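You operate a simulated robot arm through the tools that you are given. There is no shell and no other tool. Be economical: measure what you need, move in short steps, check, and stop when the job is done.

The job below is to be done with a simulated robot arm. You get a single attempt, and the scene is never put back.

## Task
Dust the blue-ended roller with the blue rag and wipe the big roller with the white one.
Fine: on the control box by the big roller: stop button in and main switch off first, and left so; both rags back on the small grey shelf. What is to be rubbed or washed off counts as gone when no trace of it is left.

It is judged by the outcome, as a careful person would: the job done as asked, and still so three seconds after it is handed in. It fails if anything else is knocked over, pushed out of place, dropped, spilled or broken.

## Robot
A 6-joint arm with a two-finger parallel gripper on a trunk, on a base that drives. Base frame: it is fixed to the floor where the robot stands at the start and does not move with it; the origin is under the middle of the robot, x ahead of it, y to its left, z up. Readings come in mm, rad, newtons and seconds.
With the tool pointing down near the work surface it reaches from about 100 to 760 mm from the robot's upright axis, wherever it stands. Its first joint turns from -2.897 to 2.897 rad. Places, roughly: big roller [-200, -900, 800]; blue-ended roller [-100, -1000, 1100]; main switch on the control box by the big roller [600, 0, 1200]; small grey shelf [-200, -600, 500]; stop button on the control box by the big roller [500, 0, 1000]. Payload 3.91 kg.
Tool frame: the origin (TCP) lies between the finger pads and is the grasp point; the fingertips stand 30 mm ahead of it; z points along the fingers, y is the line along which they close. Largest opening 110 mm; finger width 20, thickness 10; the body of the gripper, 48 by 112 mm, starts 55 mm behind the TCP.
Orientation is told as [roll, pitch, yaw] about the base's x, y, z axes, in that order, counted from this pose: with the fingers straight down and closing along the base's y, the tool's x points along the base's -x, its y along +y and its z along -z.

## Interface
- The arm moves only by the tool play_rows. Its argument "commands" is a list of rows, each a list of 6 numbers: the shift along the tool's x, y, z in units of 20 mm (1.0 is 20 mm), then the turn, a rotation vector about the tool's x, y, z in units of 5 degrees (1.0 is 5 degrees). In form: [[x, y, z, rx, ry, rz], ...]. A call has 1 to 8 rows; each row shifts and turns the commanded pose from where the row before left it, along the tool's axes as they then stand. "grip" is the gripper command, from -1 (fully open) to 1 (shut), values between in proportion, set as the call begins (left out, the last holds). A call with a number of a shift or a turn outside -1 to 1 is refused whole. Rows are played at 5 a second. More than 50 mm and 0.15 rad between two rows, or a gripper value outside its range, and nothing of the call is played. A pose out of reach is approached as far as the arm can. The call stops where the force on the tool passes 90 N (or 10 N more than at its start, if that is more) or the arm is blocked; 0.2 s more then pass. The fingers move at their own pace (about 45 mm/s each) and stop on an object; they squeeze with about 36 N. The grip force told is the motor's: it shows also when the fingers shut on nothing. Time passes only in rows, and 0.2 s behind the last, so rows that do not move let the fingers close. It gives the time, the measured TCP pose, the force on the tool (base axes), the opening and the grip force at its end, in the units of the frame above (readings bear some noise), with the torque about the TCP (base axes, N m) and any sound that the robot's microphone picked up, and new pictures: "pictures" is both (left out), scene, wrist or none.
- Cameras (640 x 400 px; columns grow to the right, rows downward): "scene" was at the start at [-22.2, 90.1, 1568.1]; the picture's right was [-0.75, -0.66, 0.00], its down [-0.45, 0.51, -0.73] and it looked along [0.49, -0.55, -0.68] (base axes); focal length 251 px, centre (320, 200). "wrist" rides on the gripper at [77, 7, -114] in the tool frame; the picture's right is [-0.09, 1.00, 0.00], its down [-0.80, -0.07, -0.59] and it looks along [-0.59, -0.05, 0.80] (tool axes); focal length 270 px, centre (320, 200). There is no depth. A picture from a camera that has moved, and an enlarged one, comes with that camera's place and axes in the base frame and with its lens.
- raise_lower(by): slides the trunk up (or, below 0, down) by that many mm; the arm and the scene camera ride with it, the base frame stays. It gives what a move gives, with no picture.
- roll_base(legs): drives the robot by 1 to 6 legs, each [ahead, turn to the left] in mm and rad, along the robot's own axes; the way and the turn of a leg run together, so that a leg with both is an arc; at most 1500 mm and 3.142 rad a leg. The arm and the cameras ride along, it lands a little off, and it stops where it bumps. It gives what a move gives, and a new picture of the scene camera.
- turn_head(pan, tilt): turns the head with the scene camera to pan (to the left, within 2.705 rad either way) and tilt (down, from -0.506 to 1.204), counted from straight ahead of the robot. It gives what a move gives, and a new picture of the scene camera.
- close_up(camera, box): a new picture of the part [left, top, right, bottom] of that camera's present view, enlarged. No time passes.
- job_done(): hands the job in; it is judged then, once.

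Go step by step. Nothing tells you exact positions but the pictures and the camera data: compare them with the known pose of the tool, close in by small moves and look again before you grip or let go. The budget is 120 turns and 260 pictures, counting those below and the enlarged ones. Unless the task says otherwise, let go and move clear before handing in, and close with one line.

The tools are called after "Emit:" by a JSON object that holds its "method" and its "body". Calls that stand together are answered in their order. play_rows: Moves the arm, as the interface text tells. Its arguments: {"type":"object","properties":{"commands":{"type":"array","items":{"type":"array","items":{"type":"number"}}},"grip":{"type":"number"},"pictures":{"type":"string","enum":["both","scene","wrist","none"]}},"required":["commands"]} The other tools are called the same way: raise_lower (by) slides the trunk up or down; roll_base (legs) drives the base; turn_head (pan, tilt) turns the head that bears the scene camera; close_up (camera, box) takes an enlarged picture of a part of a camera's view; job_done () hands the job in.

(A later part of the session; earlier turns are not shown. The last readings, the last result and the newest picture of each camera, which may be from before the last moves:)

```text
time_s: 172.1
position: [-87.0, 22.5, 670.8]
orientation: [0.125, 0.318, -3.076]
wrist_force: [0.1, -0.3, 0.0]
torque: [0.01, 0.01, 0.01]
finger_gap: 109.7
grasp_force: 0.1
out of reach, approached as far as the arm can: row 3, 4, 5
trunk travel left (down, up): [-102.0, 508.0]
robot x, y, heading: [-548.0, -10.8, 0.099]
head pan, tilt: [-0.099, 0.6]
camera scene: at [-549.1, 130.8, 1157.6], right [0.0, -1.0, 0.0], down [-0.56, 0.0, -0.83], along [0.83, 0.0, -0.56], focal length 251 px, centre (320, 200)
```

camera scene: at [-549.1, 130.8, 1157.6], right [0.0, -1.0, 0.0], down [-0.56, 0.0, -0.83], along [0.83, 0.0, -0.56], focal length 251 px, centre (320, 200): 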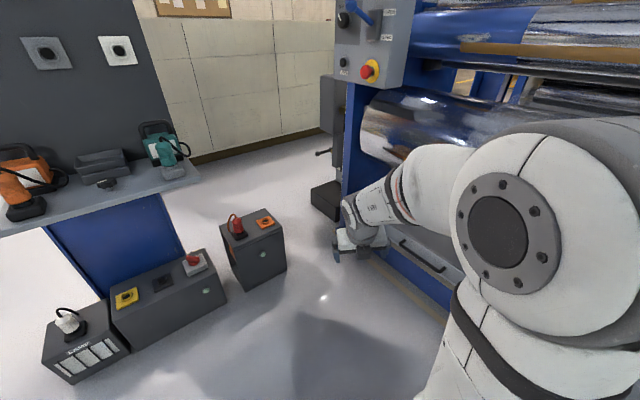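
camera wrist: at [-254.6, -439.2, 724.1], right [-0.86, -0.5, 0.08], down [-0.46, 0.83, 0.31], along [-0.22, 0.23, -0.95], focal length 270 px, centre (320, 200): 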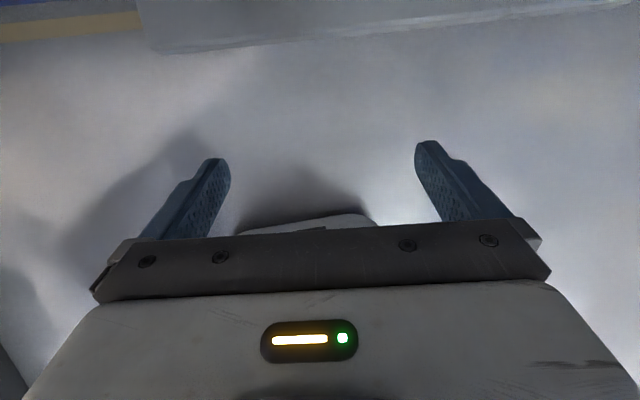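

Emit:
{"method": "play_rows", "body": {"commands": [[-0.47, 0.9, 0, 0, 0, 0.5], [-0.47, 0.9, 0, 0, 0, 0.5], [-0.47, 0.9, 0, 0, 0, 0.5], [-0.47, 0.9, 0, 0, 0, 0.5], [-0.47, 0.9, 0, 0, 0, 0.5], [-0.47, 0.9, 0, 0, 0, 0.5], [-0.47, 0.9, 0, 0, 0, 0.5], [-0.47, 0.9, 0, 0, 0, 0.5]], "pictures": "none"}}

Emit:
{"method": "play_rows", "body": {"commands": [[-0.13, 1, 0, 0, 0, 0.5], [-0.13, 1, 0, 0, 0, 0.5], [-0.13, 1, 0, 0, 0, 0.5], [-0.13, 1, 0, 0, 0, 0.5], [-0.13, 1, 0, 0, 0, 0.5], [-0.13, 1, 0, 0, 0, 0.5], [-0.13, 1, 0, 0, 0, 0.5], [-0.13, 1, 0, 0, 0, 0.5]], "pictures": "none"}}

Emit:
{"method": "play_rows", "body": {"commands": [[0.22, 1, 0, 0.2, 0, 0.45], [0.22, 1, 0, 0.2, 0, 0.45], [0.22, 1, 0, 0.2, 0, 0.45], [0.22, 1, 0, 0.2, 0, 0.45], [0.22, 1, 0, 0.2, 0, 0.45], [0.22, 1, 0, 0.2, 0, 0.45], [0.22, 1, 0, 0.2, 0, 0.45], [0.22, 1, 0, 0, 0, 0.45]], "pictures": "scene"}}

```text
time_s: 173.9
position: [-154.6, -48.5, 604.7]
orientation: [0.009, 0.337, 2.84]
wrist_force: [-0.1, 0.3, 0.2]
torque: [-0.01, -0.01, -0.04]
finger_gap: 109.8
grasp_force: 0.1
out of reach, approached as far as the arm can: row 1, 2, 3, 4, 5, 6, 7, 8
trunk travel left (down, up): [-102.0, 508.0]
robot x, y, heading: [-545.9, -13.3, 0.1]
head pan, tilt: [-0.099, 0.6]
```

```text
time_s: 175.7
position: [-146.2, -110.6, 540.5]
orientation: [-0.107, 0.319, 2.468]
wrist_force: [-0.4, -0.3, 0.1]
torque: [0.0, 0.03, 0.0]
finger_gap: 110.2
grasp_force: 0.0
out of reach, approached as far as the arm can: row 1, 2, 3, 4, 5, 6, 7, 8
trunk travel left (down, up): [-102.0, 508.0]
robot x, y, heading: [-549.7, -12.0, 0.096]
head pan, tilt: [-0.099, 0.6]
```

```text
time_s: 177.5
position: [-201.6, -229.9, 514.8]
orientation: [-0.31, 0.281, 2.183]
wrist_force: [0.0, 0.6, -0.2]
torque: [-0.01, -0.01, 0.01]
finger_gap: 109.9
grasp_force: 0.0
out of reach, approached as far as the arm can: row 1, 2, 4
trunk travel left (down, up): [-102.0, 508.0]
robot x, y, heading: [-546.4, -12.1, 0.106]
head pan, tilt: [-0.099, 0.6]
camera scene: at [-549.1, 131.0, 1157.6], right [0.0, -1.0, 0.0], down [-0.56, 0.0, -0.83], along [0.83, 0.0, -0.56], focal length 251 px, centre (320, 200)
```

scene: 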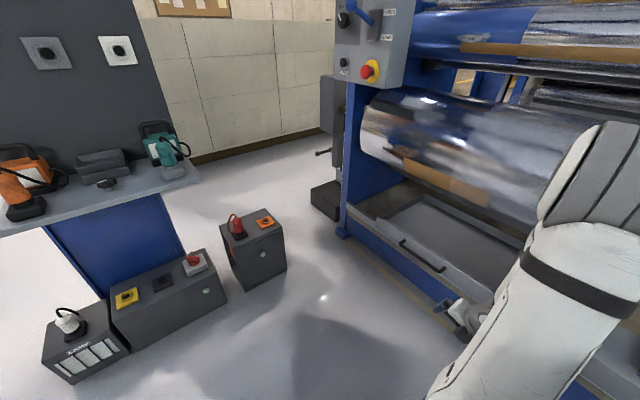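

The arm reaches normally again toward the right. I correct the roll and continue.

Emit:
{"method": "play_rows", "body": {"commands": [[0, 1, -0.7, -0.44, 0, 0], [0, 1, -0.7, -0.44, 0, 0], [0, 1, -0.7, -0.44, 0, 0], [0, 1, -0.7, -0.44, 0, 0], [0, 1, -0.7, -0.44, 0, 0], [0, 1, -0.7, -0.44, 0, 0], [0, 1, -0.7, -0.44, 0, 0], [0, 1, -0.7, -0.44, 0, 0]], "pictures": "scene"}}

```text
time_s: 179.3
position: [-358.6, -312.1, 593.9]
orientation: [-0.004, 0.28, 2.185]
wrist_force: [0.2, -0.1, 0.0]
torque: [0.0, 0.02, -0.03]
finger_gap: 110.0
grasp_force: 0.1
trunk travel left (down, up): [-102.0, 508.0]
robot x, y, heading: [-544.6, -9.3, 0.096]
head pan, tilt: [-0.099, 0.6]
camera scene: at [-549.1, 130.6, 1157.6], right [0.0, -1.0, 0.0], down [-0.57, 0.0, -0.83], along [0.83, 0.0, -0.57], focal length 251 px, centre (320, 200)
```

scene: 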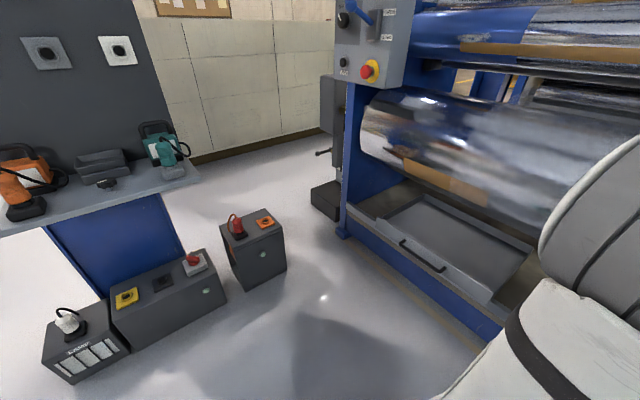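

The arm is exact again. I zoom in on the big roller's near end, where a brownish mark shows.

Emit:
{"method": "close_up", "body": {"camera": "scene", "box": [350, 80, 560, 220]}}

Emit:
{"method": "close_up", "body": {"camera": "scene", "box": [410, 0, 640, 110]}}

```text
2.86 times, centred on (455, 150) of scene
camera zoom: at [-549.1, 130.6, 1157.6], right [0.0, -1.0, 0.0], down [-0.57, 0.0, -0.83], along [0.83, 0.0, -0.57], focal length 717 px, centre (-66, 343)
```

zoom: 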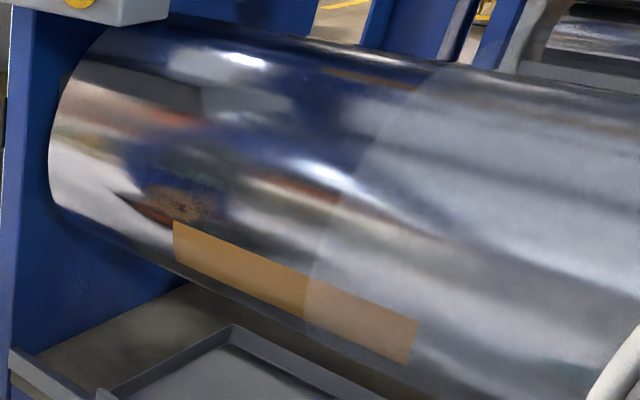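

```text
2.78 times, centred on (525, 55) of scene
camera zoom: at [-549.1, 130.6, 1157.6], right [0.0, -1.0, 0.0], down [-0.57, 0.0, -0.83], along [0.83, 0.0, -0.57], focal length 698 px, centre (-250, 604)
```

zoom: 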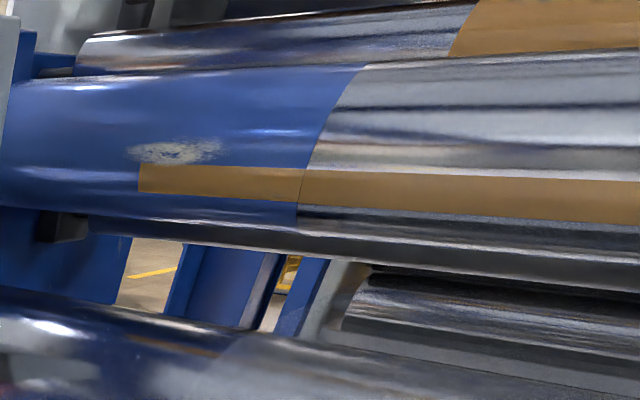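

Now it is clear: the big roller has a rusty stain near (411, -231, 741), and the dust patch on the blue roller is near (491, -407, 1131). Both rags are in reach from here, so I go over to the blue rag.

Emit:
{"method": "play_rows", "body": {"commands": [[0.94, 0.51, 0.27, 0, 0, 0], [0.94, 0.51, 0.27, 0, 0, 0], [0.94, 0.51, 0.27, 0, 0, 0], [0.94, 0.51, 0.27, 0, 0, 0], [0.94, 0.51, 0.27, 0, 0, 0], [0.94, 0.51, 0.27, 0, 0, 0], [0.94, 0.51, 0.27, 0, 0, 0], [0.94, 0.51, 0.27, 0, 0, 0]], "pictures": "none"}}

Emit:
{"method": "turn_head", "body": {"pan": -1.1, "tilt": 0.6}}

Emit:
{"method": "play_rows", "body": {"commands": [[0.94, 0.51, 0.27, 0, 0, 0], [0.94, 0.51, 0.27, 0, 0, 0], [0.94, 0.51, 0.27, 0, 0, 0], [0.94, 0.51, 0.27, 0, 0, 0]], "pictures": "wrist"}}

```text
time_s: 181.1
position: [-334.8, -486.1, 594.4]
orientation: [-0.003, 0.282, 2.183]
wrist_force: [0.9, -0.2, 0.8]
torque: [-0.03, -0.01, 0.01]
finger_gap: 109.8
grasp_force: 0.1
trunk travel left (down, up): [-102.0, 508.0]
robot x, y, heading: [-545.6, -9.8, 0.098]
head pan, tilt: [-0.099, 0.6]
```

```text
time_s: 182.4
position: [-334.0, -487.5, 596.1]
orientation: [-0.002, 0.283, 2.184]
wrist_force: [-0.4, 0.4, 1.6]
torque: [0.0, -0.01, -0.01]
finger_gap: 110.1
grasp_force: 0.0
trunk travel left (down, up): [-102.0, 508.0]
robot x, y, heading: [-543.7, -9.1, 0.094]
head pan, tilt: [-1.1, 0.6]
camera scene: at [-590.0, 56.5, 1157.6], right [-0.84, -0.54, 0.0], down [-0.3, 0.48, -0.83], along [0.44, -0.7, -0.56], focal length 251 px, centre (320, 200)
```

scene: 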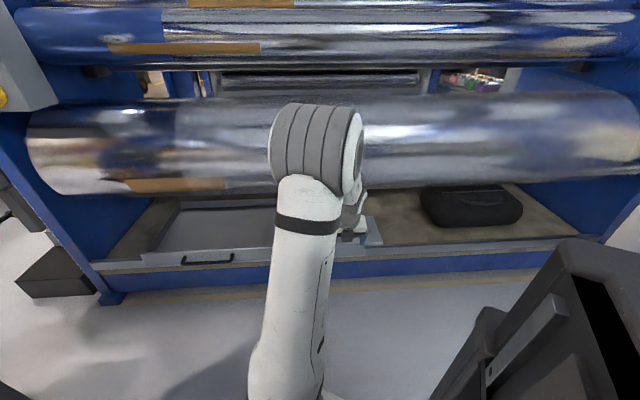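

```text
time_s: 183.4
position: [-321.2, -574.1, 595.1]
orientation: [-0.005, 0.281, 2.183]
wrist_force: [0.8, -0.3, -0.1]
torque: [0.01, 0.0, 0.02]
finger_gap: 109.9
grasp_force: 0.1
trunk travel left (down, up): [-102.0, 508.0]
robot x, y, heading: [-543.2, -14.0, 0.09]
head pan, tilt: [-1.1, 0.6]
camera wrist: at [-301.9, -611.7, 725.7], right [-0.86, -0.5, -0.03], down [-0.48, 0.8, 0.35], along [-0.15, 0.32, -0.94], focal length 270 px, centre (320, 200)
```

wrist: 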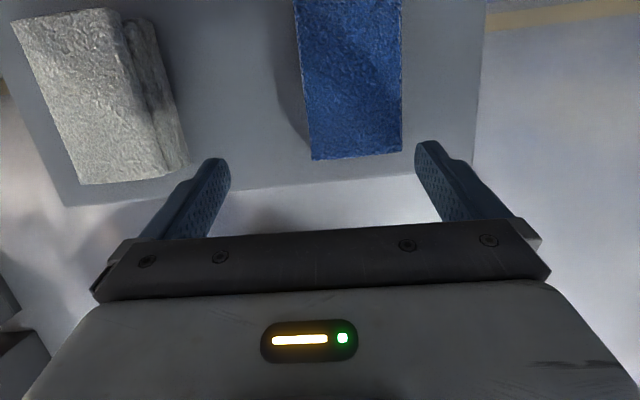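

The blue rag is in view, slightly to the right and further in. I move over it and start descending.

Emit:
{"method": "play_rows", "body": {"commands": [[0.66, 0.43, 0.2, 0, 0, 0], [0.65, 0.43, 0.2, 0, 0, 0], [0.65, 0.43, 0.2, 0, 0, 0], [0.65, 0, 0.2, 0, 0, 0], [-0.1, 0, 0.6, 0, 0, 0], [-0.2, 0, 0.6, 0, 0, 0]], "pictures": "both"}}

```text
time_s: 184.8
position: [-309.5, -634.3, 569.1]
orientation: [-0.004, 0.281, 2.181]
wrist_force: [0.6, 0.8, -0.3]
torque: [0.01, -0.04, -0.02]
finger_gap: 109.8
grasp_force: 0.0
trunk travel left (down, up): [-102.0, 508.0]
robot x, y, heading: [-547.4, -11.2, 0.098]
head pan, tilt: [-1.1, 0.6]
camera scene: at [-590.1, 56.6, 1157.6], right [-0.84, -0.54, 0.0], down [-0.3, 0.48, -0.83], along [0.44, -0.7, -0.56], focal length 251 px, centre (320, 200)
camera wrist: at [-290.9, -672.3, 700.3], right [-0.86, -0.5, -0.03], down [-0.48, 0.8, 0.35], along [-0.15, 0.32, -0.94], focal length 270 px, centre (320, 200)
```

scene: 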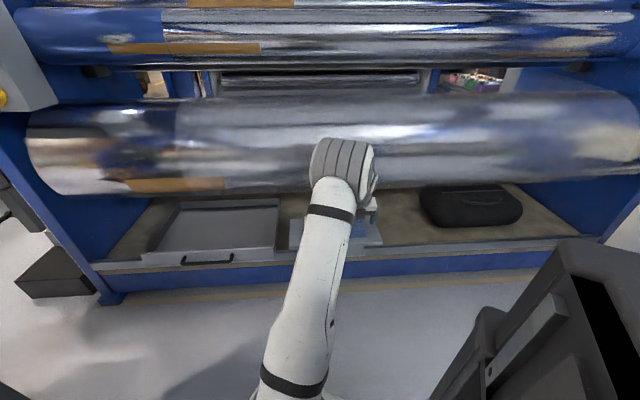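
wrist: 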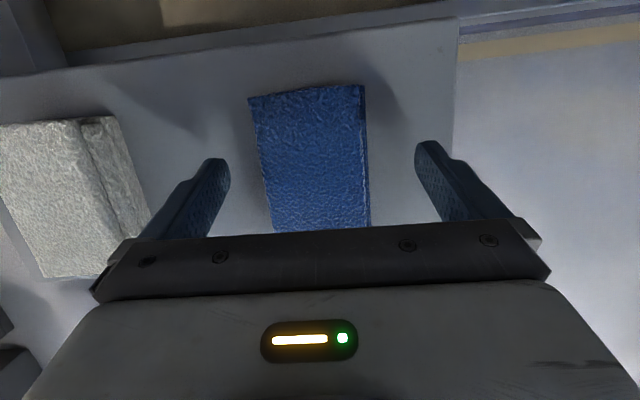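

The rag is centred between the fingers. I descend in small steps, watching the force.

Emit:
{"method": "play_rows", "body": {"commands": [[-0.14, 0, 0.48, 0, 0, 0], [-0.14, 0, 0.48, 0, 0, 0], [-0.07, 0, 0.24, 0, 0, 0]], "pictures": "wrist"}}

```text
time_s: 185.6
position: [-312.4, -634.1, 551.3]
orientation: [0.001, 0.293, 2.186]
wrist_force: [-3.8, 9.0, 44.3]
torque: [0.66, -0.4, 0.54]
finger_gap: 108.9
grasp_force: 0.0
trunk travel left (down, up): [-102.0, 508.0]
robot x, y, heading: [-545.9, -7.7, 0.096]
head pan, tilt: [-1.1, 0.6]
camera wrist: at [-292.9, -671.0, 683.2], right [-0.86, -0.51, -0.03], down [-0.48, 0.81, 0.34], along [-0.15, 0.3, -0.94], focal length 270 px, centre (320, 200)
```

wrist: 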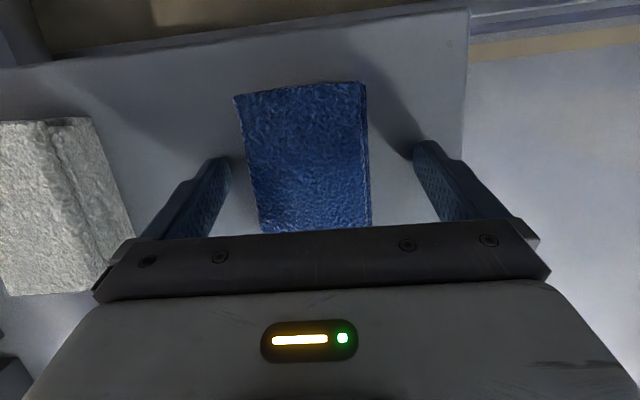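

The fingertips touch the shelf. I lift 8 mm and close on the rag.

Emit:
{"method": "play_rows", "body": {"commands": [[0.1, 0, -0.4, 0, 0, 0], [0, 0, -0.1, 0, 0, 0]], "pictures": "none"}}

Emit:
{"method": "play_rows", "body": {"commands": [[0, 0, 0, 0, 0, 0], [0, 0, 0, 0, 0, 0], [0, 0, 0, 0, 0, 0], [0, 0, 0, 0, 0, 0], [0, 0, 0, 0, 0, 0]], "grip": 1, "pictures": "wrist"}}

```text
time_s: 186.2
position: [-312.1, -632.2, 552.0]
orientation: [-0.006, 0.278, 2.183]
wrist_force: [4.2, -4.1, 7.1]
torque: [-0.43, 0.25, 0.38]
finger_gap: 110.2
grasp_force: 0.0
trunk travel left (down, up): [-102.0, 508.0]
robot x, y, heading: [-547.5, -11.7, 0.098]
head pan, tilt: [-1.1, 0.6]
```

```text
time_s: 187.4
position: [-311.0, -634.0, 553.1]
orientation: [-0.003, 0.282, 2.185]
wrist_force: [1.0, 0.5, 0.0]
torque: [-0.01, 0.0, 0.02]
finger_gap: 64.1
grasp_force: 36.0
trunk travel left (down, up): [-102.0, 508.0]
robot x, y, heading: [-547.6, -8.7, 0.092]
head pan, tilt: [-1.1, 0.6]
camera wrist: at [-292.9, -671.4, 684.8], right [-0.86, -0.51, -0.03], down [-0.48, 0.8, 0.35], along [-0.15, 0.32, -0.94], focal length 270 px, centre (320, 200)
```

wrist: 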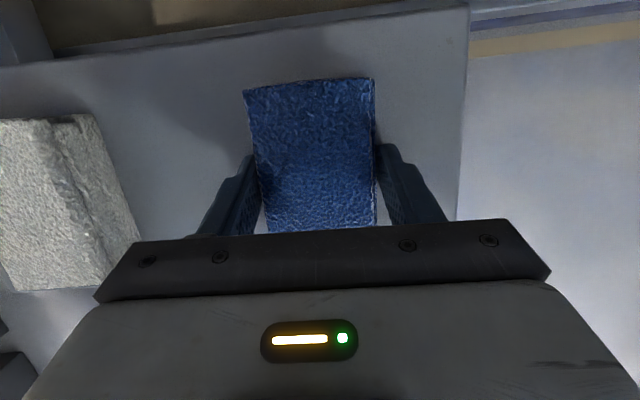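

The fingertips are almost flush with the rag's underside. I re-grip 10 mm higher, so the rag stands proud of the fingers.

Emit:
{"method": "play_rows", "body": {"commands": [[0, 0, 0, 0, 0, 0], [0, 0, 0, 0, 0, 0]], "grip": -0.5, "pictures": "none"}}

Emit:
{"method": "play_rows", "body": {"commands": [[0.12, 0, -0.5, 0, 0, 0], [0, 0, 0, 0, 0, 0]], "pictures": "none"}}

Emit:
{"method": "play_rows", "body": {"commands": [[0, 0, 0, 0, 0, 0], [0, 0, 0, 0, 0, 0], [0, 0, 0, 0, 0, 0], [0, 0, 0, 0, 0, 0]], "grip": 1, "pictures": "wrist"}}

```text
time_s: 188.0
position: [-312.1, -633.7, 554.2]
orientation: [-0.003, 0.281, 2.182]
wrist_force: [-0.1, -0.2, -0.1]
torque: [0.05, 0.01, -0.01]
finger_gap: 82.6
grasp_force: 0.1
trunk travel left (down, up): [-102.0, 508.0]
robot x, y, heading: [-545.1, -12.5, 0.096]
head pan, tilt: [-1.1, 0.6]
```

```text
time_s: 188.6
position: [-312.3, -634.2, 563.7]
orientation: [-0.004, 0.281, 2.183]
wrist_force: [-0.2, -0.6, 0.1]
torque: [0.02, 0.0, -0.04]
finger_gap: 82.6
grasp_force: 0.0
trunk travel left (down, up): [-102.0, 508.0]
robot x, y, heading: [-548.6, -12.8, 0.094]
head pan, tilt: [-1.1, 0.6]
```

```text
time_s: 189.6
position: [-311.7, -634.0, 564.3]
orientation: [-0.002, 0.282, 2.185]
wrist_force: [0.5, -0.4, -0.1]
torque: [-0.02, 0.0, 0.02]
finger_gap: 63.6
grasp_force: 36.1
trunk travel left (down, up): [-102.0, 508.0]
robot x, y, heading: [-549.8, -9.5, 0.09]
head pan, tilt: [-1.1, 0.6]
camera wrist: at [-292.7, -672.2, 695.0], right [-0.86, -0.51, -0.03], down [-0.48, 0.8, 0.35], along [-0.15, 0.32, -0.94], focal length 270 px, centre (320, 200)
```

wrist: 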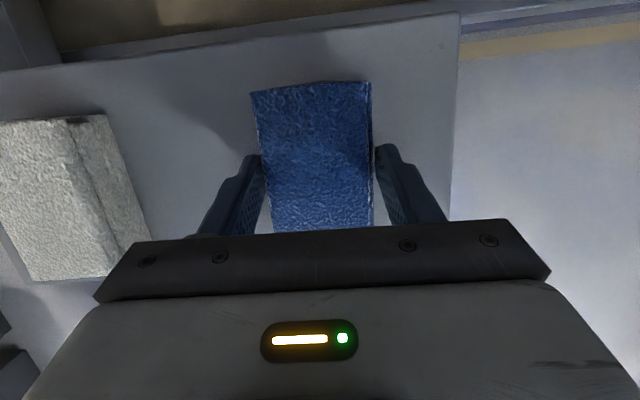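

Gripped 12 mm up. I lift it and draw back away from the shelf.

Emit:
{"method": "play_rows", "body": {"commands": [[0.28, 0, -0.96, 0, 0, 0], [0.28, 0, -0.96, 0, 0, 0], [0.28, 0, -0.96, 0, 0, 0], [-0.96, 0, -0.28, 0, 0, 0], [-0.96, 0, -0.28, 0, 0, 0], [-0.96, 0, -0.28, 0, 0, 0], [-0.96, 0, -0.28, 0, 0, 0], [-0.96, 0, -0.28, 0, 0, 0]], "pictures": "wrist"}}

Emit:
{"method": "play_rows", "body": {"commands": [[-0.96, 0, -0.28, 0, 0, 0], [-0.96, 0, -0.28, 0, 0, 0], [-0.96, 0, -0.28, 0, 0, 0], [-0.96, 0, -0.28, 0, 0, 0], [-0.96, 0, -0.28, 0, 0, 0], [-0.96, 0, -0.28, 0, 0, 0], [-0.96, 0, -0.28, 0, 0, 0], [-0.96, 0, -0.28, 0, 0, 0]], "pictures": "scene"}}

```text
time_s: 191.4
position: [-370.2, -552.7, 623.9]
orientation: [-0.002, 0.28, 2.184]
wrist_force: [0.3, 0.4, -0.4]
torque: [0.02, 0.0, -0.03]
finger_gap: 63.6
grasp_force: 35.5
trunk travel left (down, up): [-102.0, 508.0]
robot x, y, heading: [-545.7, -9.8, 0.096]
head pan, tilt: [-1.1, 0.6]
camera wrist: at [-350.4, -590.5, 756.4], right [-0.86, -0.51, -0.03], down [-0.48, 0.8, 0.35], along [-0.15, 0.32, -0.94], focal length 270 px, centre (320, 200)
```

wrist: 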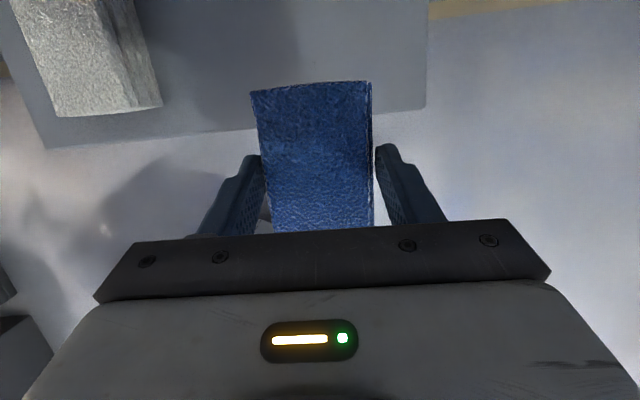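

```text
time_s: 193.2
position: [-462.1, -421.2, 624.9]
orientation: [-0.003, 0.283, 2.184]
wrist_force: [-0.5, 0.1, 0.1]
torque: [0.05, -0.02, 0.03]
finger_gap: 63.9
grasp_force: 35.9
trunk travel left (down, up): [-102.0, 508.0]
robot x, y, heading: [-547.8, -10.9, 0.097]
head pan, tilt: [-1.1, 0.6]
camera scene: at [-590.0, 56.2, 1157.6], right [-0.84, -0.54, 0.0], down [-0.3, 0.48, -0.82], along [0.44, -0.7, -0.57], focal length 251 px, centre (320, 200)
```

scene: 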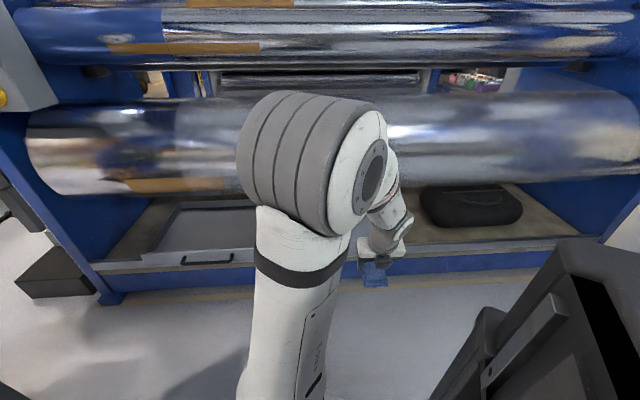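

The rag is held. I raise the trunk so everything passes above the big roller's height, then drive along to the patch.

Emit:
{"method": "raise_lower", "body": {"by": 400}}

Emit:
{"method": "roll_base", "body": {"legs": [[0, 0.08], [640, 0]]}}

Emit:
{"method": "turn_head", "body": {"pan": -0.7, "tilt": 0.6}}

```text
time_s: 197.0
position: [-461.4, -420.7, 1025.0]
orientation: [-0.002, 0.281, 2.183]
wrist_force: [0.5, -0.4, -0.7]
torque: [-0.01, 0.01, 0.01]
finger_gap: 63.6
grasp_force: 36.3
trunk travel left (down, up): [-502.0, 108.0]
robot x, y, heading: [-544.5, -9.0, 0.1]
head pan, tilt: [-1.1, 0.6]
```

```text
time_s: 201.1
position: [207.5, -301.1, 1025.9]
orientation: [-0.003, 0.28, 2.257]
wrist_force: [0.6, 0.0, -0.4]
torque: [0.01, 0.0, 0.01]
finger_gap: 63.8
grasp_force: 35.9
trunk travel left (down, up): [-502.0, 108.0]
robot x, y, heading: [92.2, 105.2, 0.176]
head pan, tilt: [-1.1, 0.6]
camera scene: at [44.3, 164.5, 1557.6], right [-0.8, -0.6, 0.0], down [-0.34, 0.45, -0.82], along [0.5, -0.66, -0.57], focal length 251 px, centre (320, 200)
```

scene: 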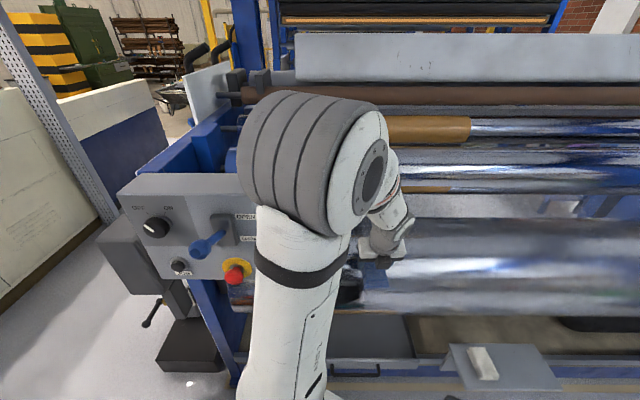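

```text
time_s: 202.0
position: [207.6, -301.0, 1025.7]
orientation: [-0.003, 0.282, 2.257]
wrist_force: [-0.7, -0.1, 0.2]
torque: [0.03, -0.01, -0.05]
finger_gap: 64.0
grasp_force: 36.0
trunk travel left (down, up): [-502.0, 108.0]
robot x, y, heading: [91.4, 101.0, 0.176]
head pan, tilt: [-0.7, 0.6]
camera scene: at [67.1, 190.7, 1557.6], right [-0.5, -0.87, 0.0], down [-0.49, 0.28, -0.83], along [0.71, -0.41, -0.56], focal length 251 px, centre (320, 200)
```

scene: 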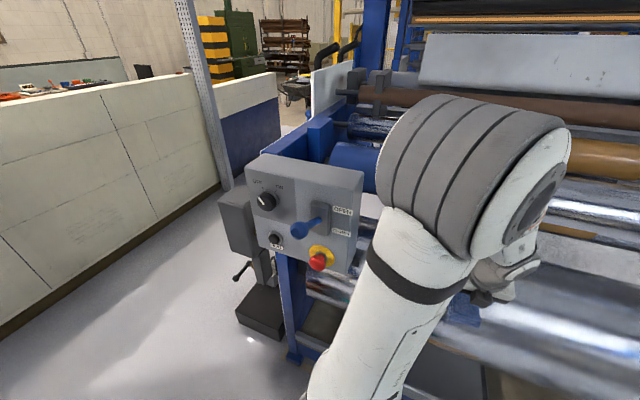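

The robot stands opposite the patch. I move the hand across and up to the dust patch, still pointing down, before tipping it toward the roller.

Emit:
{"method": "play_rows", "body": {"commands": [[0.6, -1, -0.5, 0, 0, 0.1], [0.6, -1, -0.5, 0, 0, 0.1], [0.6, -1, -0.5, 0, 0, 0.1], [0.6, -1, -0.5, 0, 0, 0.1], [0.6, -1, -0.5, 0, 0, 0.1], [0.6, -1, -0.5, 0, 0, 0.1], [0.6, -1, -0.5, 0, 0, 0.1], [0.6, -1, -0.5, 0, 0, 0.1]], "pictures": "both"}}

```text
time_s: 203.8
position: [376.3, -260.9, 1131.3]
orientation: [-0.026, 0.28, 2.186]
wrist_force: [-0.2, -0.3, -0.1]
torque: [0.01, -0.01, 0.01]
finger_gap: 63.6
grasp_force: 35.7
trunk travel left (down, up): [-502.0, 108.0]
robot x, y, heading: [96.0, 98.9, 0.169]
head pan, tilt: [-0.7, 0.6]
camera scene: at [67.5, 190.9, 1557.6], right [-0.5, -0.87, 0.0], down [-0.49, 0.28, -0.82], along [0.71, -0.41, -0.57], focal length 251 px, centre (320, 200)
camera wrist: at [393.2, -298.9, 1262.5], right [-0.86, -0.51, -0.05], down [-0.49, 0.8, 0.35], along [-0.14, 0.33, -0.94], focal length 270 px, centre (320, 200)
```

scene: 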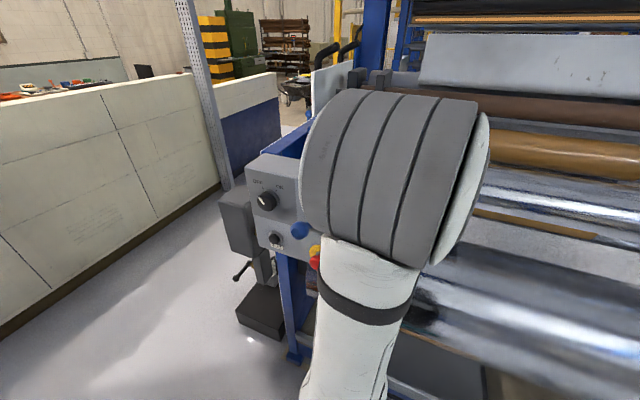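
wrist: 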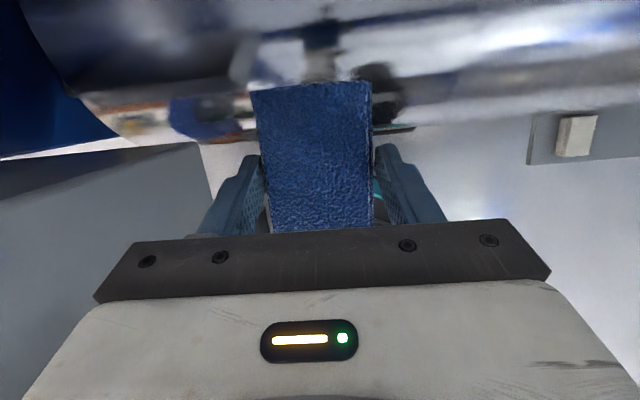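

I tip the tool forward toward the blue roller while easing in.

Emit:
{"method": "play_rows", "body": {"commands": [[0.35, 0, 0.15, 0, 1, 0], [0.35, 0, 0.15, 0, 1, 0], [0.3, 0, 0.2, 0, 1, 0], [0.3, 0, 0.2, 0, 1, 0], [0.3, 0, 0.25, 0, 1, 0], [0.3, 0, 0.25, 0, 1, 0], [0.25, 0, 0.3, 0, 1, 0], [0.25, 0, 0.3, 0, 1, 0]], "pictures": "both"}}

```text
time_s: 205.6
position: [410.8, -298.1, 1126.4]
orientation: [-0.062, 0.882, 2.162]
wrist_force: [0.4, 0.3, -1.3]
torque: [0.02, 0.02, 0.03]
finger_gap: 63.8
grasp_force: 35.8
out of reach, approached as far as the arm can: row 7, 8
trunk travel left (down, up): [-502.0, 108.0]
robot x, y, heading: [92.4, 100.3, 0.175]
head pan, tilt: [-0.7, 0.6]
camera scene: at [67.3, 190.7, 1557.6], right [-0.5, -0.87, 0.0], down [-0.49, 0.28, -0.83], along [0.71, -0.41, -0.56], focal length 251 px, centre (320, 200)
camera wrist: at [377.6, -273.6, 1258.7], right [-0.83, -0.55, -0.11], down [-0.51, 0.82, -0.24], along [0.22, -0.14, -0.97], focal length 270 px, centre (320, 200)
```

scene: 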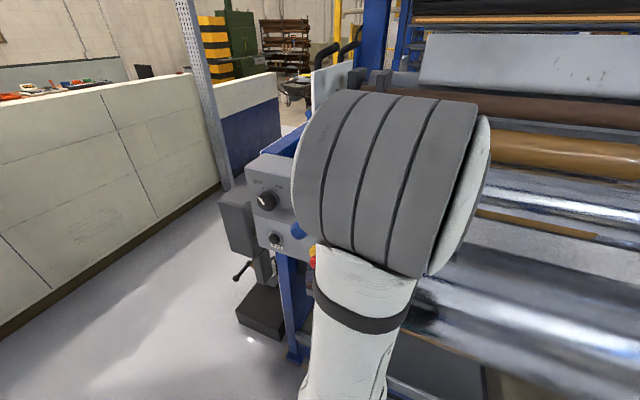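
wrist: 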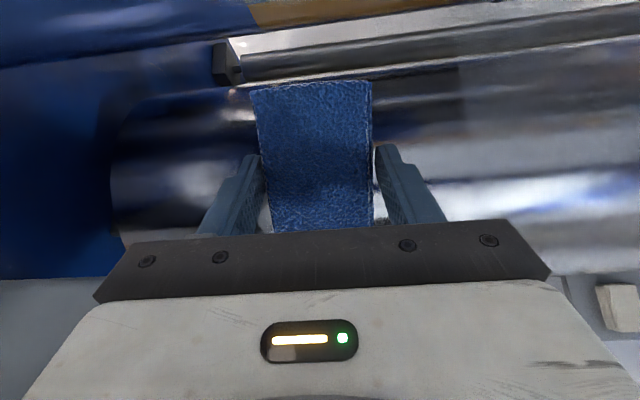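

The arm is folded too tightly at this trunk height. I raise the hand, and then lower the trunk to match.

Emit:
{"method": "play_rows", "body": {"commands": [[0.77, 0, -0.64, 0, 0, 0], [0.77, 0, -0.64, 0, 0, 0], [0.77, 0, -0.64, 0, 0, 0], [0.77, 0, -0.64, 0, 0, 0], [0.77, 0, -0.64, 0, 0, 0], [0.77, 0, -0.64, 0, 0, 0], [0.77, 0, -0.64, 0, 0, 0], [0.77, 0, -0.64, 0, 0, 0]], "pictures": "none"}}

Emit:
{"method": "raise_lower", "body": {"by": -150}}

Emit:
{"method": "play_rows", "body": {"commands": [[0.77, 0, -0.64, 0, 0, 0], [0.77, 0, -0.64, 0, 0, 0], [0.77, 0, -0.64, 0, 0, 0], [0.77, 0, -0.64, 0, 0, 0], [0.77, 0, -0.64, 0, 0, 0], [0, 0, 0, 0, 1, 0], [0, 0, 0, 0, 1, 0], [0, 0, 0, 0, 1, 0]], "pictures": "both"}}

```text
time_s: 207.4
position: [400.4, -294.0, 1287.7]
orientation: [-0.054, 0.93, 2.157]
wrist_force: [0.9, 0.0, -0.7]
torque: [0.02, -0.01, -0.01]
finger_gap: 64.0
grasp_force: 36.6
trunk travel left (down, up): [-502.0, 108.0]
robot x, y, heading: [92.8, 101.2, 0.177]
head pan, tilt: [-0.7, 0.6]
```

```text
time_s: 209.2
position: [399.9, -294.3, 1137.0]
orientation: [-0.051, 0.929, 2.159]
wrist_force: [0.2, 0.4, -0.4]
torque: [0.0, 0.02, -0.01]
finger_gap: 63.8
grasp_force: 36.3
trunk travel left (down, up): [-352.0, 258.0]
robot x, y, heading: [90.4, 98.6, 0.175]
head pan, tilt: [-0.7, 0.6]
```

```text
time_s: 210.9
position: [394.8, -291.7, 1237.3]
orientation: [-0.085, 1.191, 2.125]
wrist_force: [0.7, 0.3, -1.1]
torque: [0.04, 0.02, 0.0]
finger_gap: 63.8
grasp_force: 36.2
trunk travel left (down, up): [-352.0, 258.0]
robot x, y, heading: [90.4, 102.1, 0.176]
head pan, tilt: [-0.7, 0.6]
camera scene: at [67.2, 190.8, 1407.6], right [-0.5, -0.87, 0.0], down [-0.49, 0.28, -0.83], along [0.71, -0.41, -0.56], focal length 251 px, centre (320, 200)
camera wrist: at [341.5, -234.1, 1350.7], right [-0.82, -0.56, -0.11], down [-0.43, 0.74, -0.52], along [0.38, -0.38, -0.84], focal length 270 px, centre (320, 200)
```

scene: 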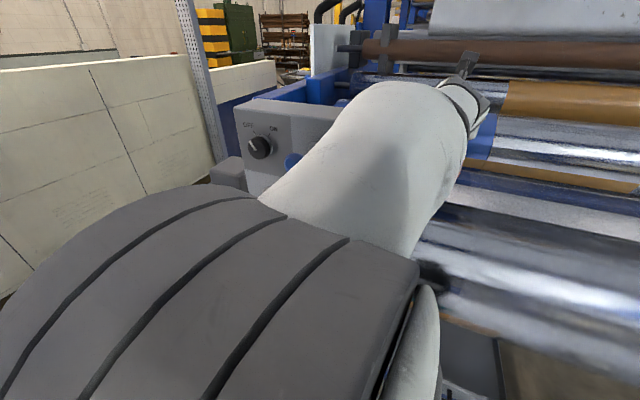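
wrist: 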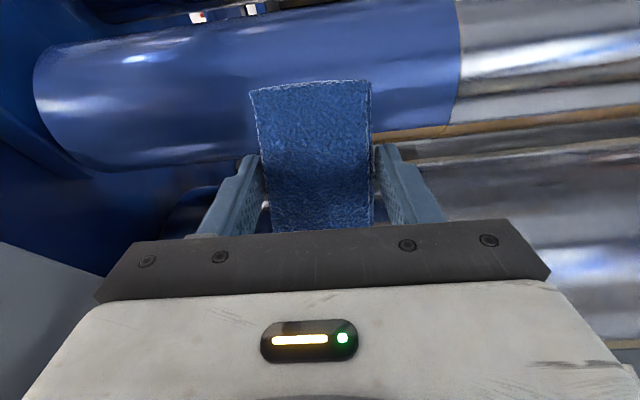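

That works. I continue tipping until the rag's face is square to the roller.

Emit:
{"method": "play_rows", "body": {"commands": [[0, 0, 0, 0, 1, 0], [0, 0, 0, 0, 1, 0], [0, 0, 0, 0, 1, 0], [0, 0, 0, 0, 1, 0], [0, 0, 0, 0, 1, 0], [0, 0, 0, 0, 1, 0], [0, 0, 0, 0, 1, 0], [0, 0, 0, 0, 0.5, 0]], "pictures": "both"}}

```text
time_s: 212.8
position: [380.1, -299.5, 1239.7]
orientation: [-3.034, 1.296, -0.829]
wrist_force: [-0.8, 0.1, -1.3]
torque: [0.0, -0.01, -0.01]
finger_gap: 64.0
grasp_force: 36.2
out of reach, approached as far as the arm can: row 7, 8
trunk travel left (down, up): [-352.0, 258.0]
robot x, y, heading: [90.6, 102.5, 0.179]
head pan, tilt: [-0.7, 0.6]
camera scene: at [67.2, 190.7, 1407.6], right [-0.5, -0.87, 0.0], down [-0.49, 0.28, -0.83], along [0.71, -0.41, -0.56], focal length 251 px, centre (320, 200)
camera wrist: at [296.8, -197.5, 1282.6], right [-0.78, -0.61, -0.11], down [-0.13, 0.34, -0.93], along [0.61, -0.71, -0.35], focal length 270 px, centre (320, 200)
```

scene: 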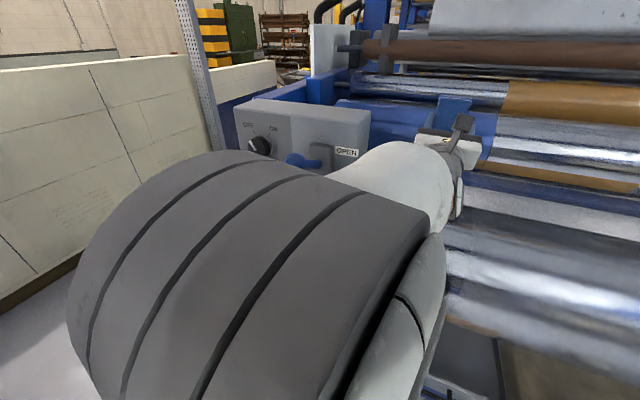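
wrist: 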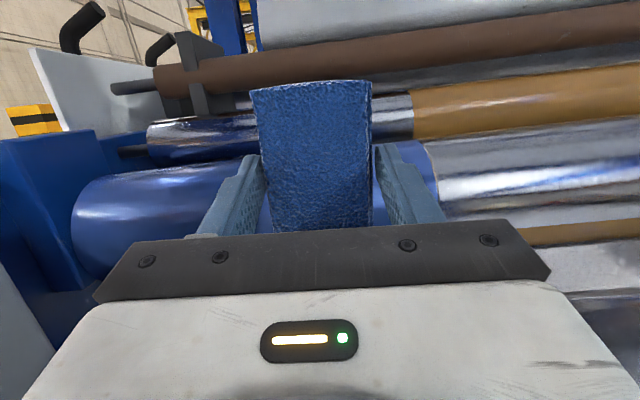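

The rag's face is square to the roller now. I lower the trunk to the patch height and line up.

Emit:
{"method": "raise_lower", "body": {"by": -108}}

Emit:
{"method": "play_rows", "body": {"commands": [[-0.14, -0.5, 0.48, 0, 0, 0], [-0.14, -0.5, 0.48, 0, 0, 0], [-0.14, -0.4, 0.48, 0, 0, 0]], "pictures": "both"}}

```text
time_s: 214.2
position: [380.8, -299.3, 1132.0]
orientation: [-3.033, 1.295, -0.828]
wrist_force: [0.5, 0.1, -1.0]
torque: [0.01, -0.01, 0.01]
finger_gap: 63.9
grasp_force: 36.4
trunk travel left (down, up): [-244.0, 366.0]
robot x, y, heading: [94.5, 99.7, 0.175]
head pan, tilt: [-0.7, 0.6]
```

```text
time_s: 214.9
position: [394.3, -317.8, 1137.4]
orientation: [-3.037, 1.299, -0.828]
wrist_force: [-0.7, -0.2, -0.7]
torque: [-0.01, -0.02, -0.02]
finger_gap: 63.9
grasp_force: 35.8
out of reach, approached as far as the arm can: row 1, 2, 3
trunk travel left (down, up): [-244.0, 366.0]
robot x, y, heading: [93.0, 102.3, 0.175]
head pan, tilt: [-0.7, 0.6]
camera scene: at [67.2, 190.9, 1299.6], right [-0.5, -0.87, 0.0], down [-0.49, 0.28, -0.83], along [0.71, -0.41, -0.56], focal length 251 px, centre (320, 200)
camera wrist: at [310.4, -217.9, 1179.7], right [-0.78, -0.62, -0.11], down [-0.14, 0.34, -0.93], along [0.61, -0.71, -0.35], focal length 270 px, centre (320, 200)
```

scene: 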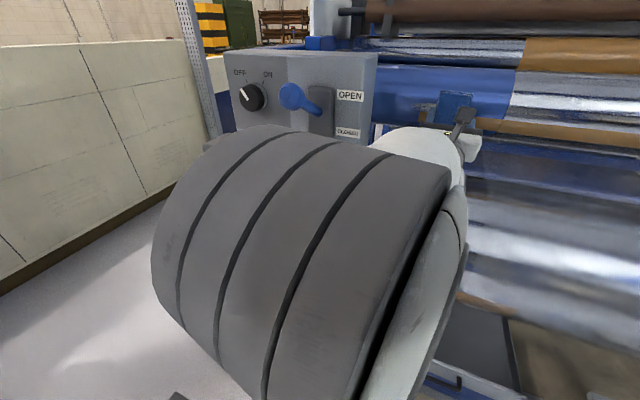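
wrist: 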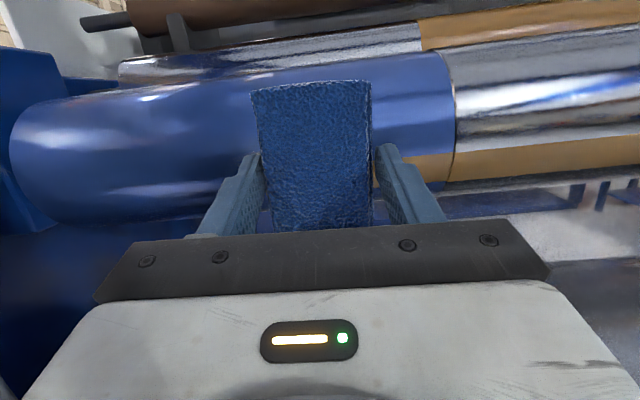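

The wrist is too close to the robot's axis here. I back the robot off and turn it slightly left to open the arm.

Emit:
{"method": "roll_base", "body": {"legs": [[-260, 0], [0, 0.25]]}}

Emit:
{"method": "play_rows", "body": {"commands": [[0, 0.5, 0, 0.8, 0, 0], [0, 0.5, 0, 0.8, 0, 0], [0, 0.5, 0, 0.8, 0, 0], [0, 0.5, 0, 0.4, 0, 0]], "pictures": "both"}}

```text
time_s: 217.7
position: [234.2, -273.0, 1136.5]
orientation: [-3.037, 1.3, -0.561]
wrist_force: [-0.7, 0.3, -0.3]
torque: [-0.02, 0.02, 0.02]
finger_gap: 63.8
grasp_force: 36.0
trunk travel left (down, up): [-244.0, 366.0]
robot x, y, heading: [-164.3, 57.7, 0.428]
head pan, tilt: [-0.7, 0.6]
camera scene: at [-212.8, 137.9, 1299.7], right [-0.27, -0.96, 0.0], down [-0.54, 0.15, -0.83], along [0.79, -0.22, -0.56], focal length 251 px, centre (320, 200)
```

scene: 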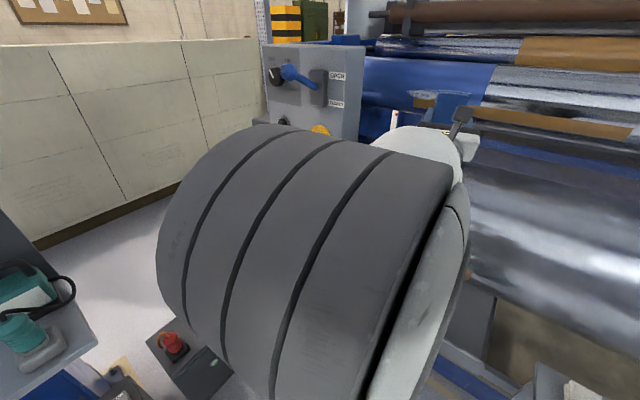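

```text
time_s: 218.7
position: [214.5, -306.0, 1135.9]
orientation: [3.002, 1.299, -0.564]
wrist_force: [-0.3, 0.9, -0.2]
torque: [0.02, 0.02, 0.0]
finger_gap: 63.9
grasp_force: 36.5
trunk travel left (down, up): [-244.0, 366.0]
robot x, y, heading: [-165.9, 58.5, 0.423]
head pan, tilt: [-0.7, 0.6]
camera scene: at [-212.0, 138.3, 1299.6], right [-0.27, -0.96, 0.0], down [-0.54, 0.15, -0.83], along [0.79, -0.22, -0.56], focal length 251 px, centre (320, 200)
camera wrist: at [94.6, -255.4, 1180.6], right [-0.39, -0.92, -0.05], down [-0.31, 0.18, -0.93], along [0.86, -0.35, -0.36], focal length 270 px, centre (320, 200)
```

scene: 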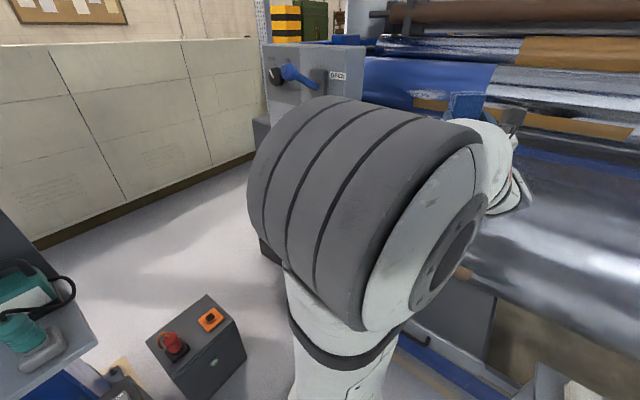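
wrist: 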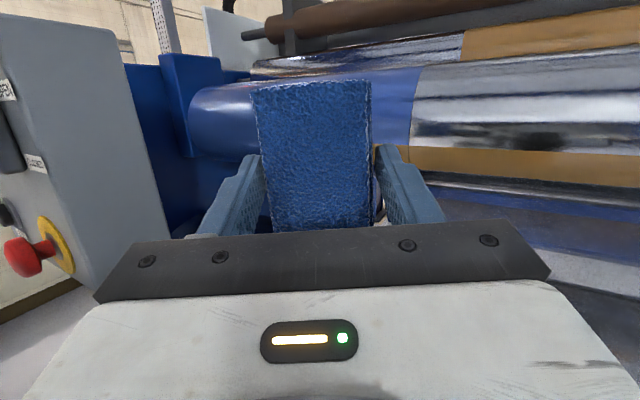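

Wrong way round; with the camera on top, the turn sign flips. I rotate back to face the roller squarely while moving toward the patch.

Emit:
{"method": "play_rows", "body": {"commands": [[-0.2, -0.4, 0.7, -0.9, 0, 0], [-0.2, -0.4, 0.7, -0.9, 0, 0], [-0.2, -0.5, 0.7, -0.9, 0, 0], [-0.2, -0.5, 0.7, -0.9, 0, 0], [-0.2, -0.6, 0.6, -0.9, 0, 0], [-0.2, -0.6, 0.6, -0.9, 0, 0], [-0.2, -0.6, 0.5, -0.9, 0, 0], [-0.2, -0.6, 0.5, -0.3, 0, 0]], "pictures": "both"}}

```text
time_s: 220.5
position: [240.6, -353.0, 1152.9]
orientation: [-2.925, 1.32, -0.55]
wrist_force: [0.1, -0.1, -0.7]
torque: [-0.01, 0.01, -0.01]
finger_gap: 63.8
grasp_force: 36.1
out of reach, approached as far as the arm can: row 4, 5, 6, 7, 8
trunk travel left (down, up): [-244.0, 366.0]
robot x, y, heading: [-160.7, 59.6, 0.423]
head pan, tilt: [-0.7, 0.6]
camera scene: at [-212.1, 138.3, 1299.6], right [-0.27, -0.96, 0.0], down [-0.54, 0.15, -0.83], along [0.79, -0.22, -0.56], focal length 251 px, centre (320, 200)
camera wrist: at [140.8, -269.7, 1199.4], right [-0.67, -0.73, -0.14], down [-0.19, 0.35, -0.92], along [0.72, -0.58, -0.37], focal length 270 px, centre (320, 200)
```

scene: 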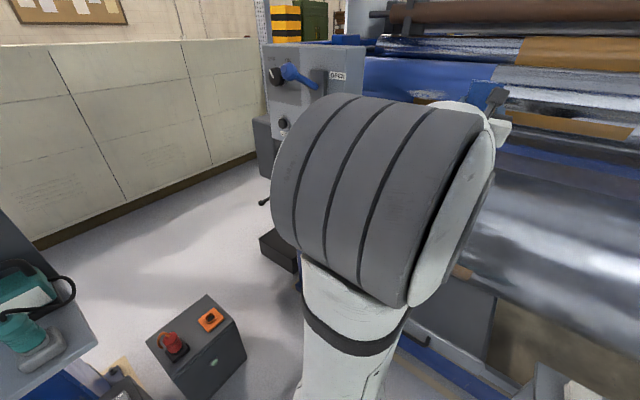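
wrist: 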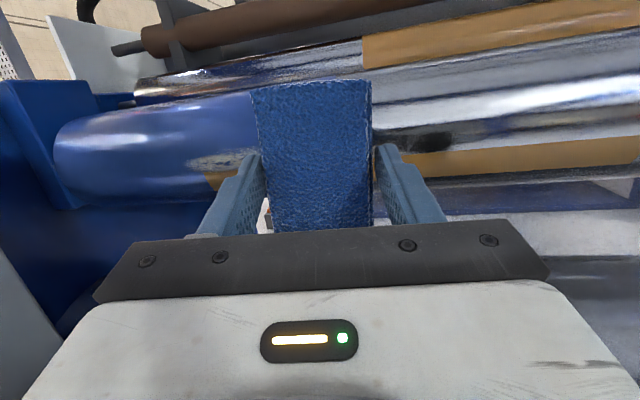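

I test which motions are free: straight ahead along the tool, without turning.

Emit:
{"method": "play_rows", "body": {"commands": [[-0.28, 0, 0.96, 0, 0, 0], [-0.28, 0, 0.96, 0, 0, 0], [-0.28, 0, 0.96, 0, 0, 0]], "pictures": "none"}}

Emit:
{"method": "play_rows", "body": {"commands": [[0, 0, 0, 0, -1, 0], [0, 0, 0, 0, -1, 0], [0, 0, 0, 0, -1, 0], [0, 0, 0, -0.8, 0, 0], [0, 0, 0, -0.8, 0, 0], [0, 0, 0, -0.8, 0, 0]], "pictures": "wrist"}}

```text
time_s: 221.3
position: [270.5, -404.9, 1155.9]
orientation: [-2.914, 1.318, -0.552]
wrist_force: [-0.1, 1.6, -0.7]
torque: [0.02, 0.01, 0.05]
finger_gap: 63.7
grasp_force: 36.2
out of reach, approached as far as the arm can: row 1, 3
trunk travel left (down, up): [-244.0, 366.0]
robot x, y, heading: [-167.6, 55.7, 0.428]
head pan, tilt: [-0.7, 0.6]
```

```text
time_s: 222.7
position: [254.4, -418.6, 1162.9]
orientation: [-1.128, 1.507, 1.111]
wrist_force: [-1.0, 0.9, -0.4]
torque: [0.01, 0.03, -0.02]
finger_gap: 63.6
grasp_force: 35.9
out of reach, approached as far as the arm can: row 5, 6
trunk travel left (down, up): [-244.0, 366.0]
robot x, y, heading: [-165.2, 55.2, 0.423]
head pan, tilt: [-0.7, 0.6]
camera wrist: at [176.0, -336.6, 1241.9], right [-0.78, -0.61, -0.14], down [-0.29, 0.55, -0.78], along [0.56, -0.56, -0.61], focal length 270 px, centre (320, 200)
```

wrist: 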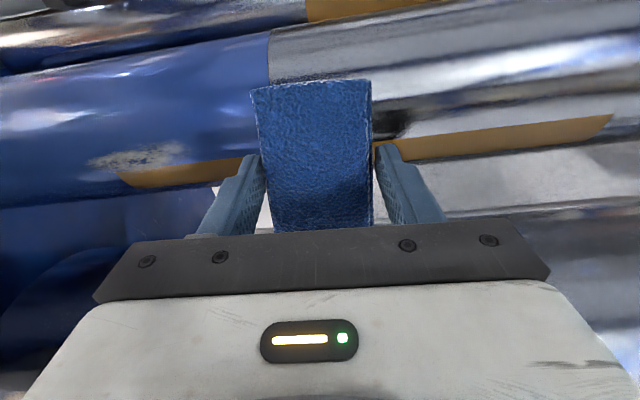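

The patch is visible at left. I test sliding sideways toward it.

Emit:
{"method": "play_rows", "body": {"commands": [[0, -1, 0, 0, 0, 0], [0, -1, 0, 0, 0, 0], [0, -1, 0, 0, 0, 0], [0, -1, 0, 0, 0, 0]], "pictures": "scene"}}

```text
time_s: 223.7
position: [273.4, -404.4, 1185.0]
orientation: [-1.035, 1.506, 1.232]
wrist_force: [0.2, 0.0, -1.2]
torque: [0.04, 0.03, 0.0]
finger_gap: 63.5
grasp_force: 35.7
out of reach, approached as far as the arm can: row 1, 2, 3, 4
trunk travel left (down, up): [-244.0, 366.0]
robot x, y, heading: [-166.5, 55.0, 0.422]
head pan, tilt: [-0.7, 0.6]
camera scene: at [-212.1, 138.2, 1299.6], right [-0.27, -0.96, 0.0], down [-0.54, 0.15, -0.83], along [0.79, -0.22, -0.56], focal length 251 px, centre (320, 200)
```

scene: 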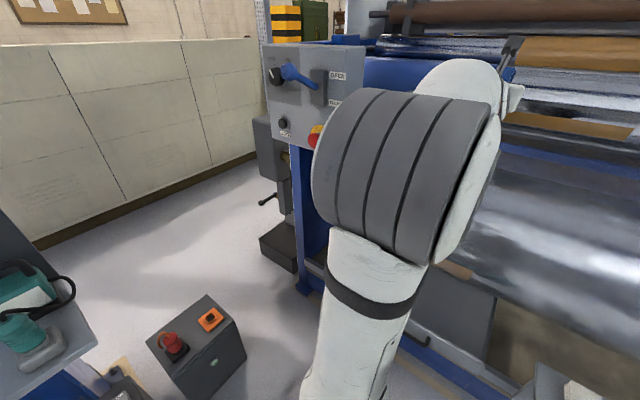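

Tilting the tool below horizontal seems to free the wrist. Instead of a flush face, I will wipe with the rag's front lower edge at roughly 60° of tilt, so I tip down by 25° and slide sideways.

Emit:
{"method": "play_rows", "body": {"commands": [[0, 0, 0, 0, -1, 0], [0, 0, 0, 0, -1, 0], [0, 0, 0, 0, -1, 0], [0, 0, 0, 0, -1, 0], [0, 0, 0, 0, -1, 0], [0, -1, 0, 0, 0, 0], [0, -1, 0, 0, 0, 0], [0, -1, 0, 0, 0, 0]], "pictures": "wrist"}}

```text
time_s: 225.5
position: [367.2, -321.3, 1165.4]
orientation: [-0.124, 1.106, 2.128]
wrist_force: [0.2, 0.3, -0.9]
torque: [-0.02, 0.01, 0.01]
finger_gap: 63.6
grasp_force: 35.5
out of reach, approached as far as the arm can: row 2, 3, 4, 5
trunk travel left (down, up): [-244.0, 366.0]
robot x, y, heading: [-164.8, 58.7, 0.425]
head pan, tilt: [-0.7, 0.6]
camera wrist: at [315.4, -275.5, 1284.8], right [-0.8, -0.58, -0.13], down [-0.48, 0.76, -0.45], along [0.36, -0.29, -0.88], focal length 270 px, centre (320, 200)
```

wrist: 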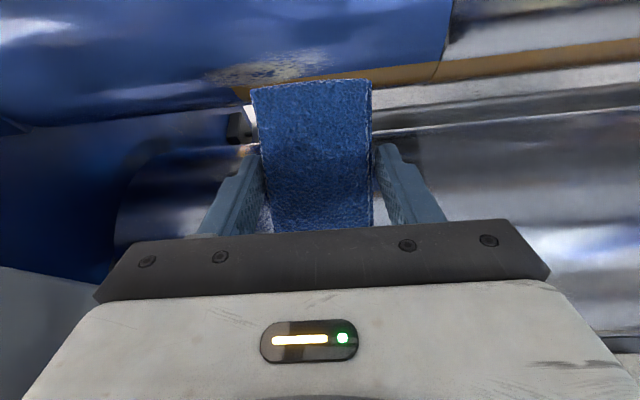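

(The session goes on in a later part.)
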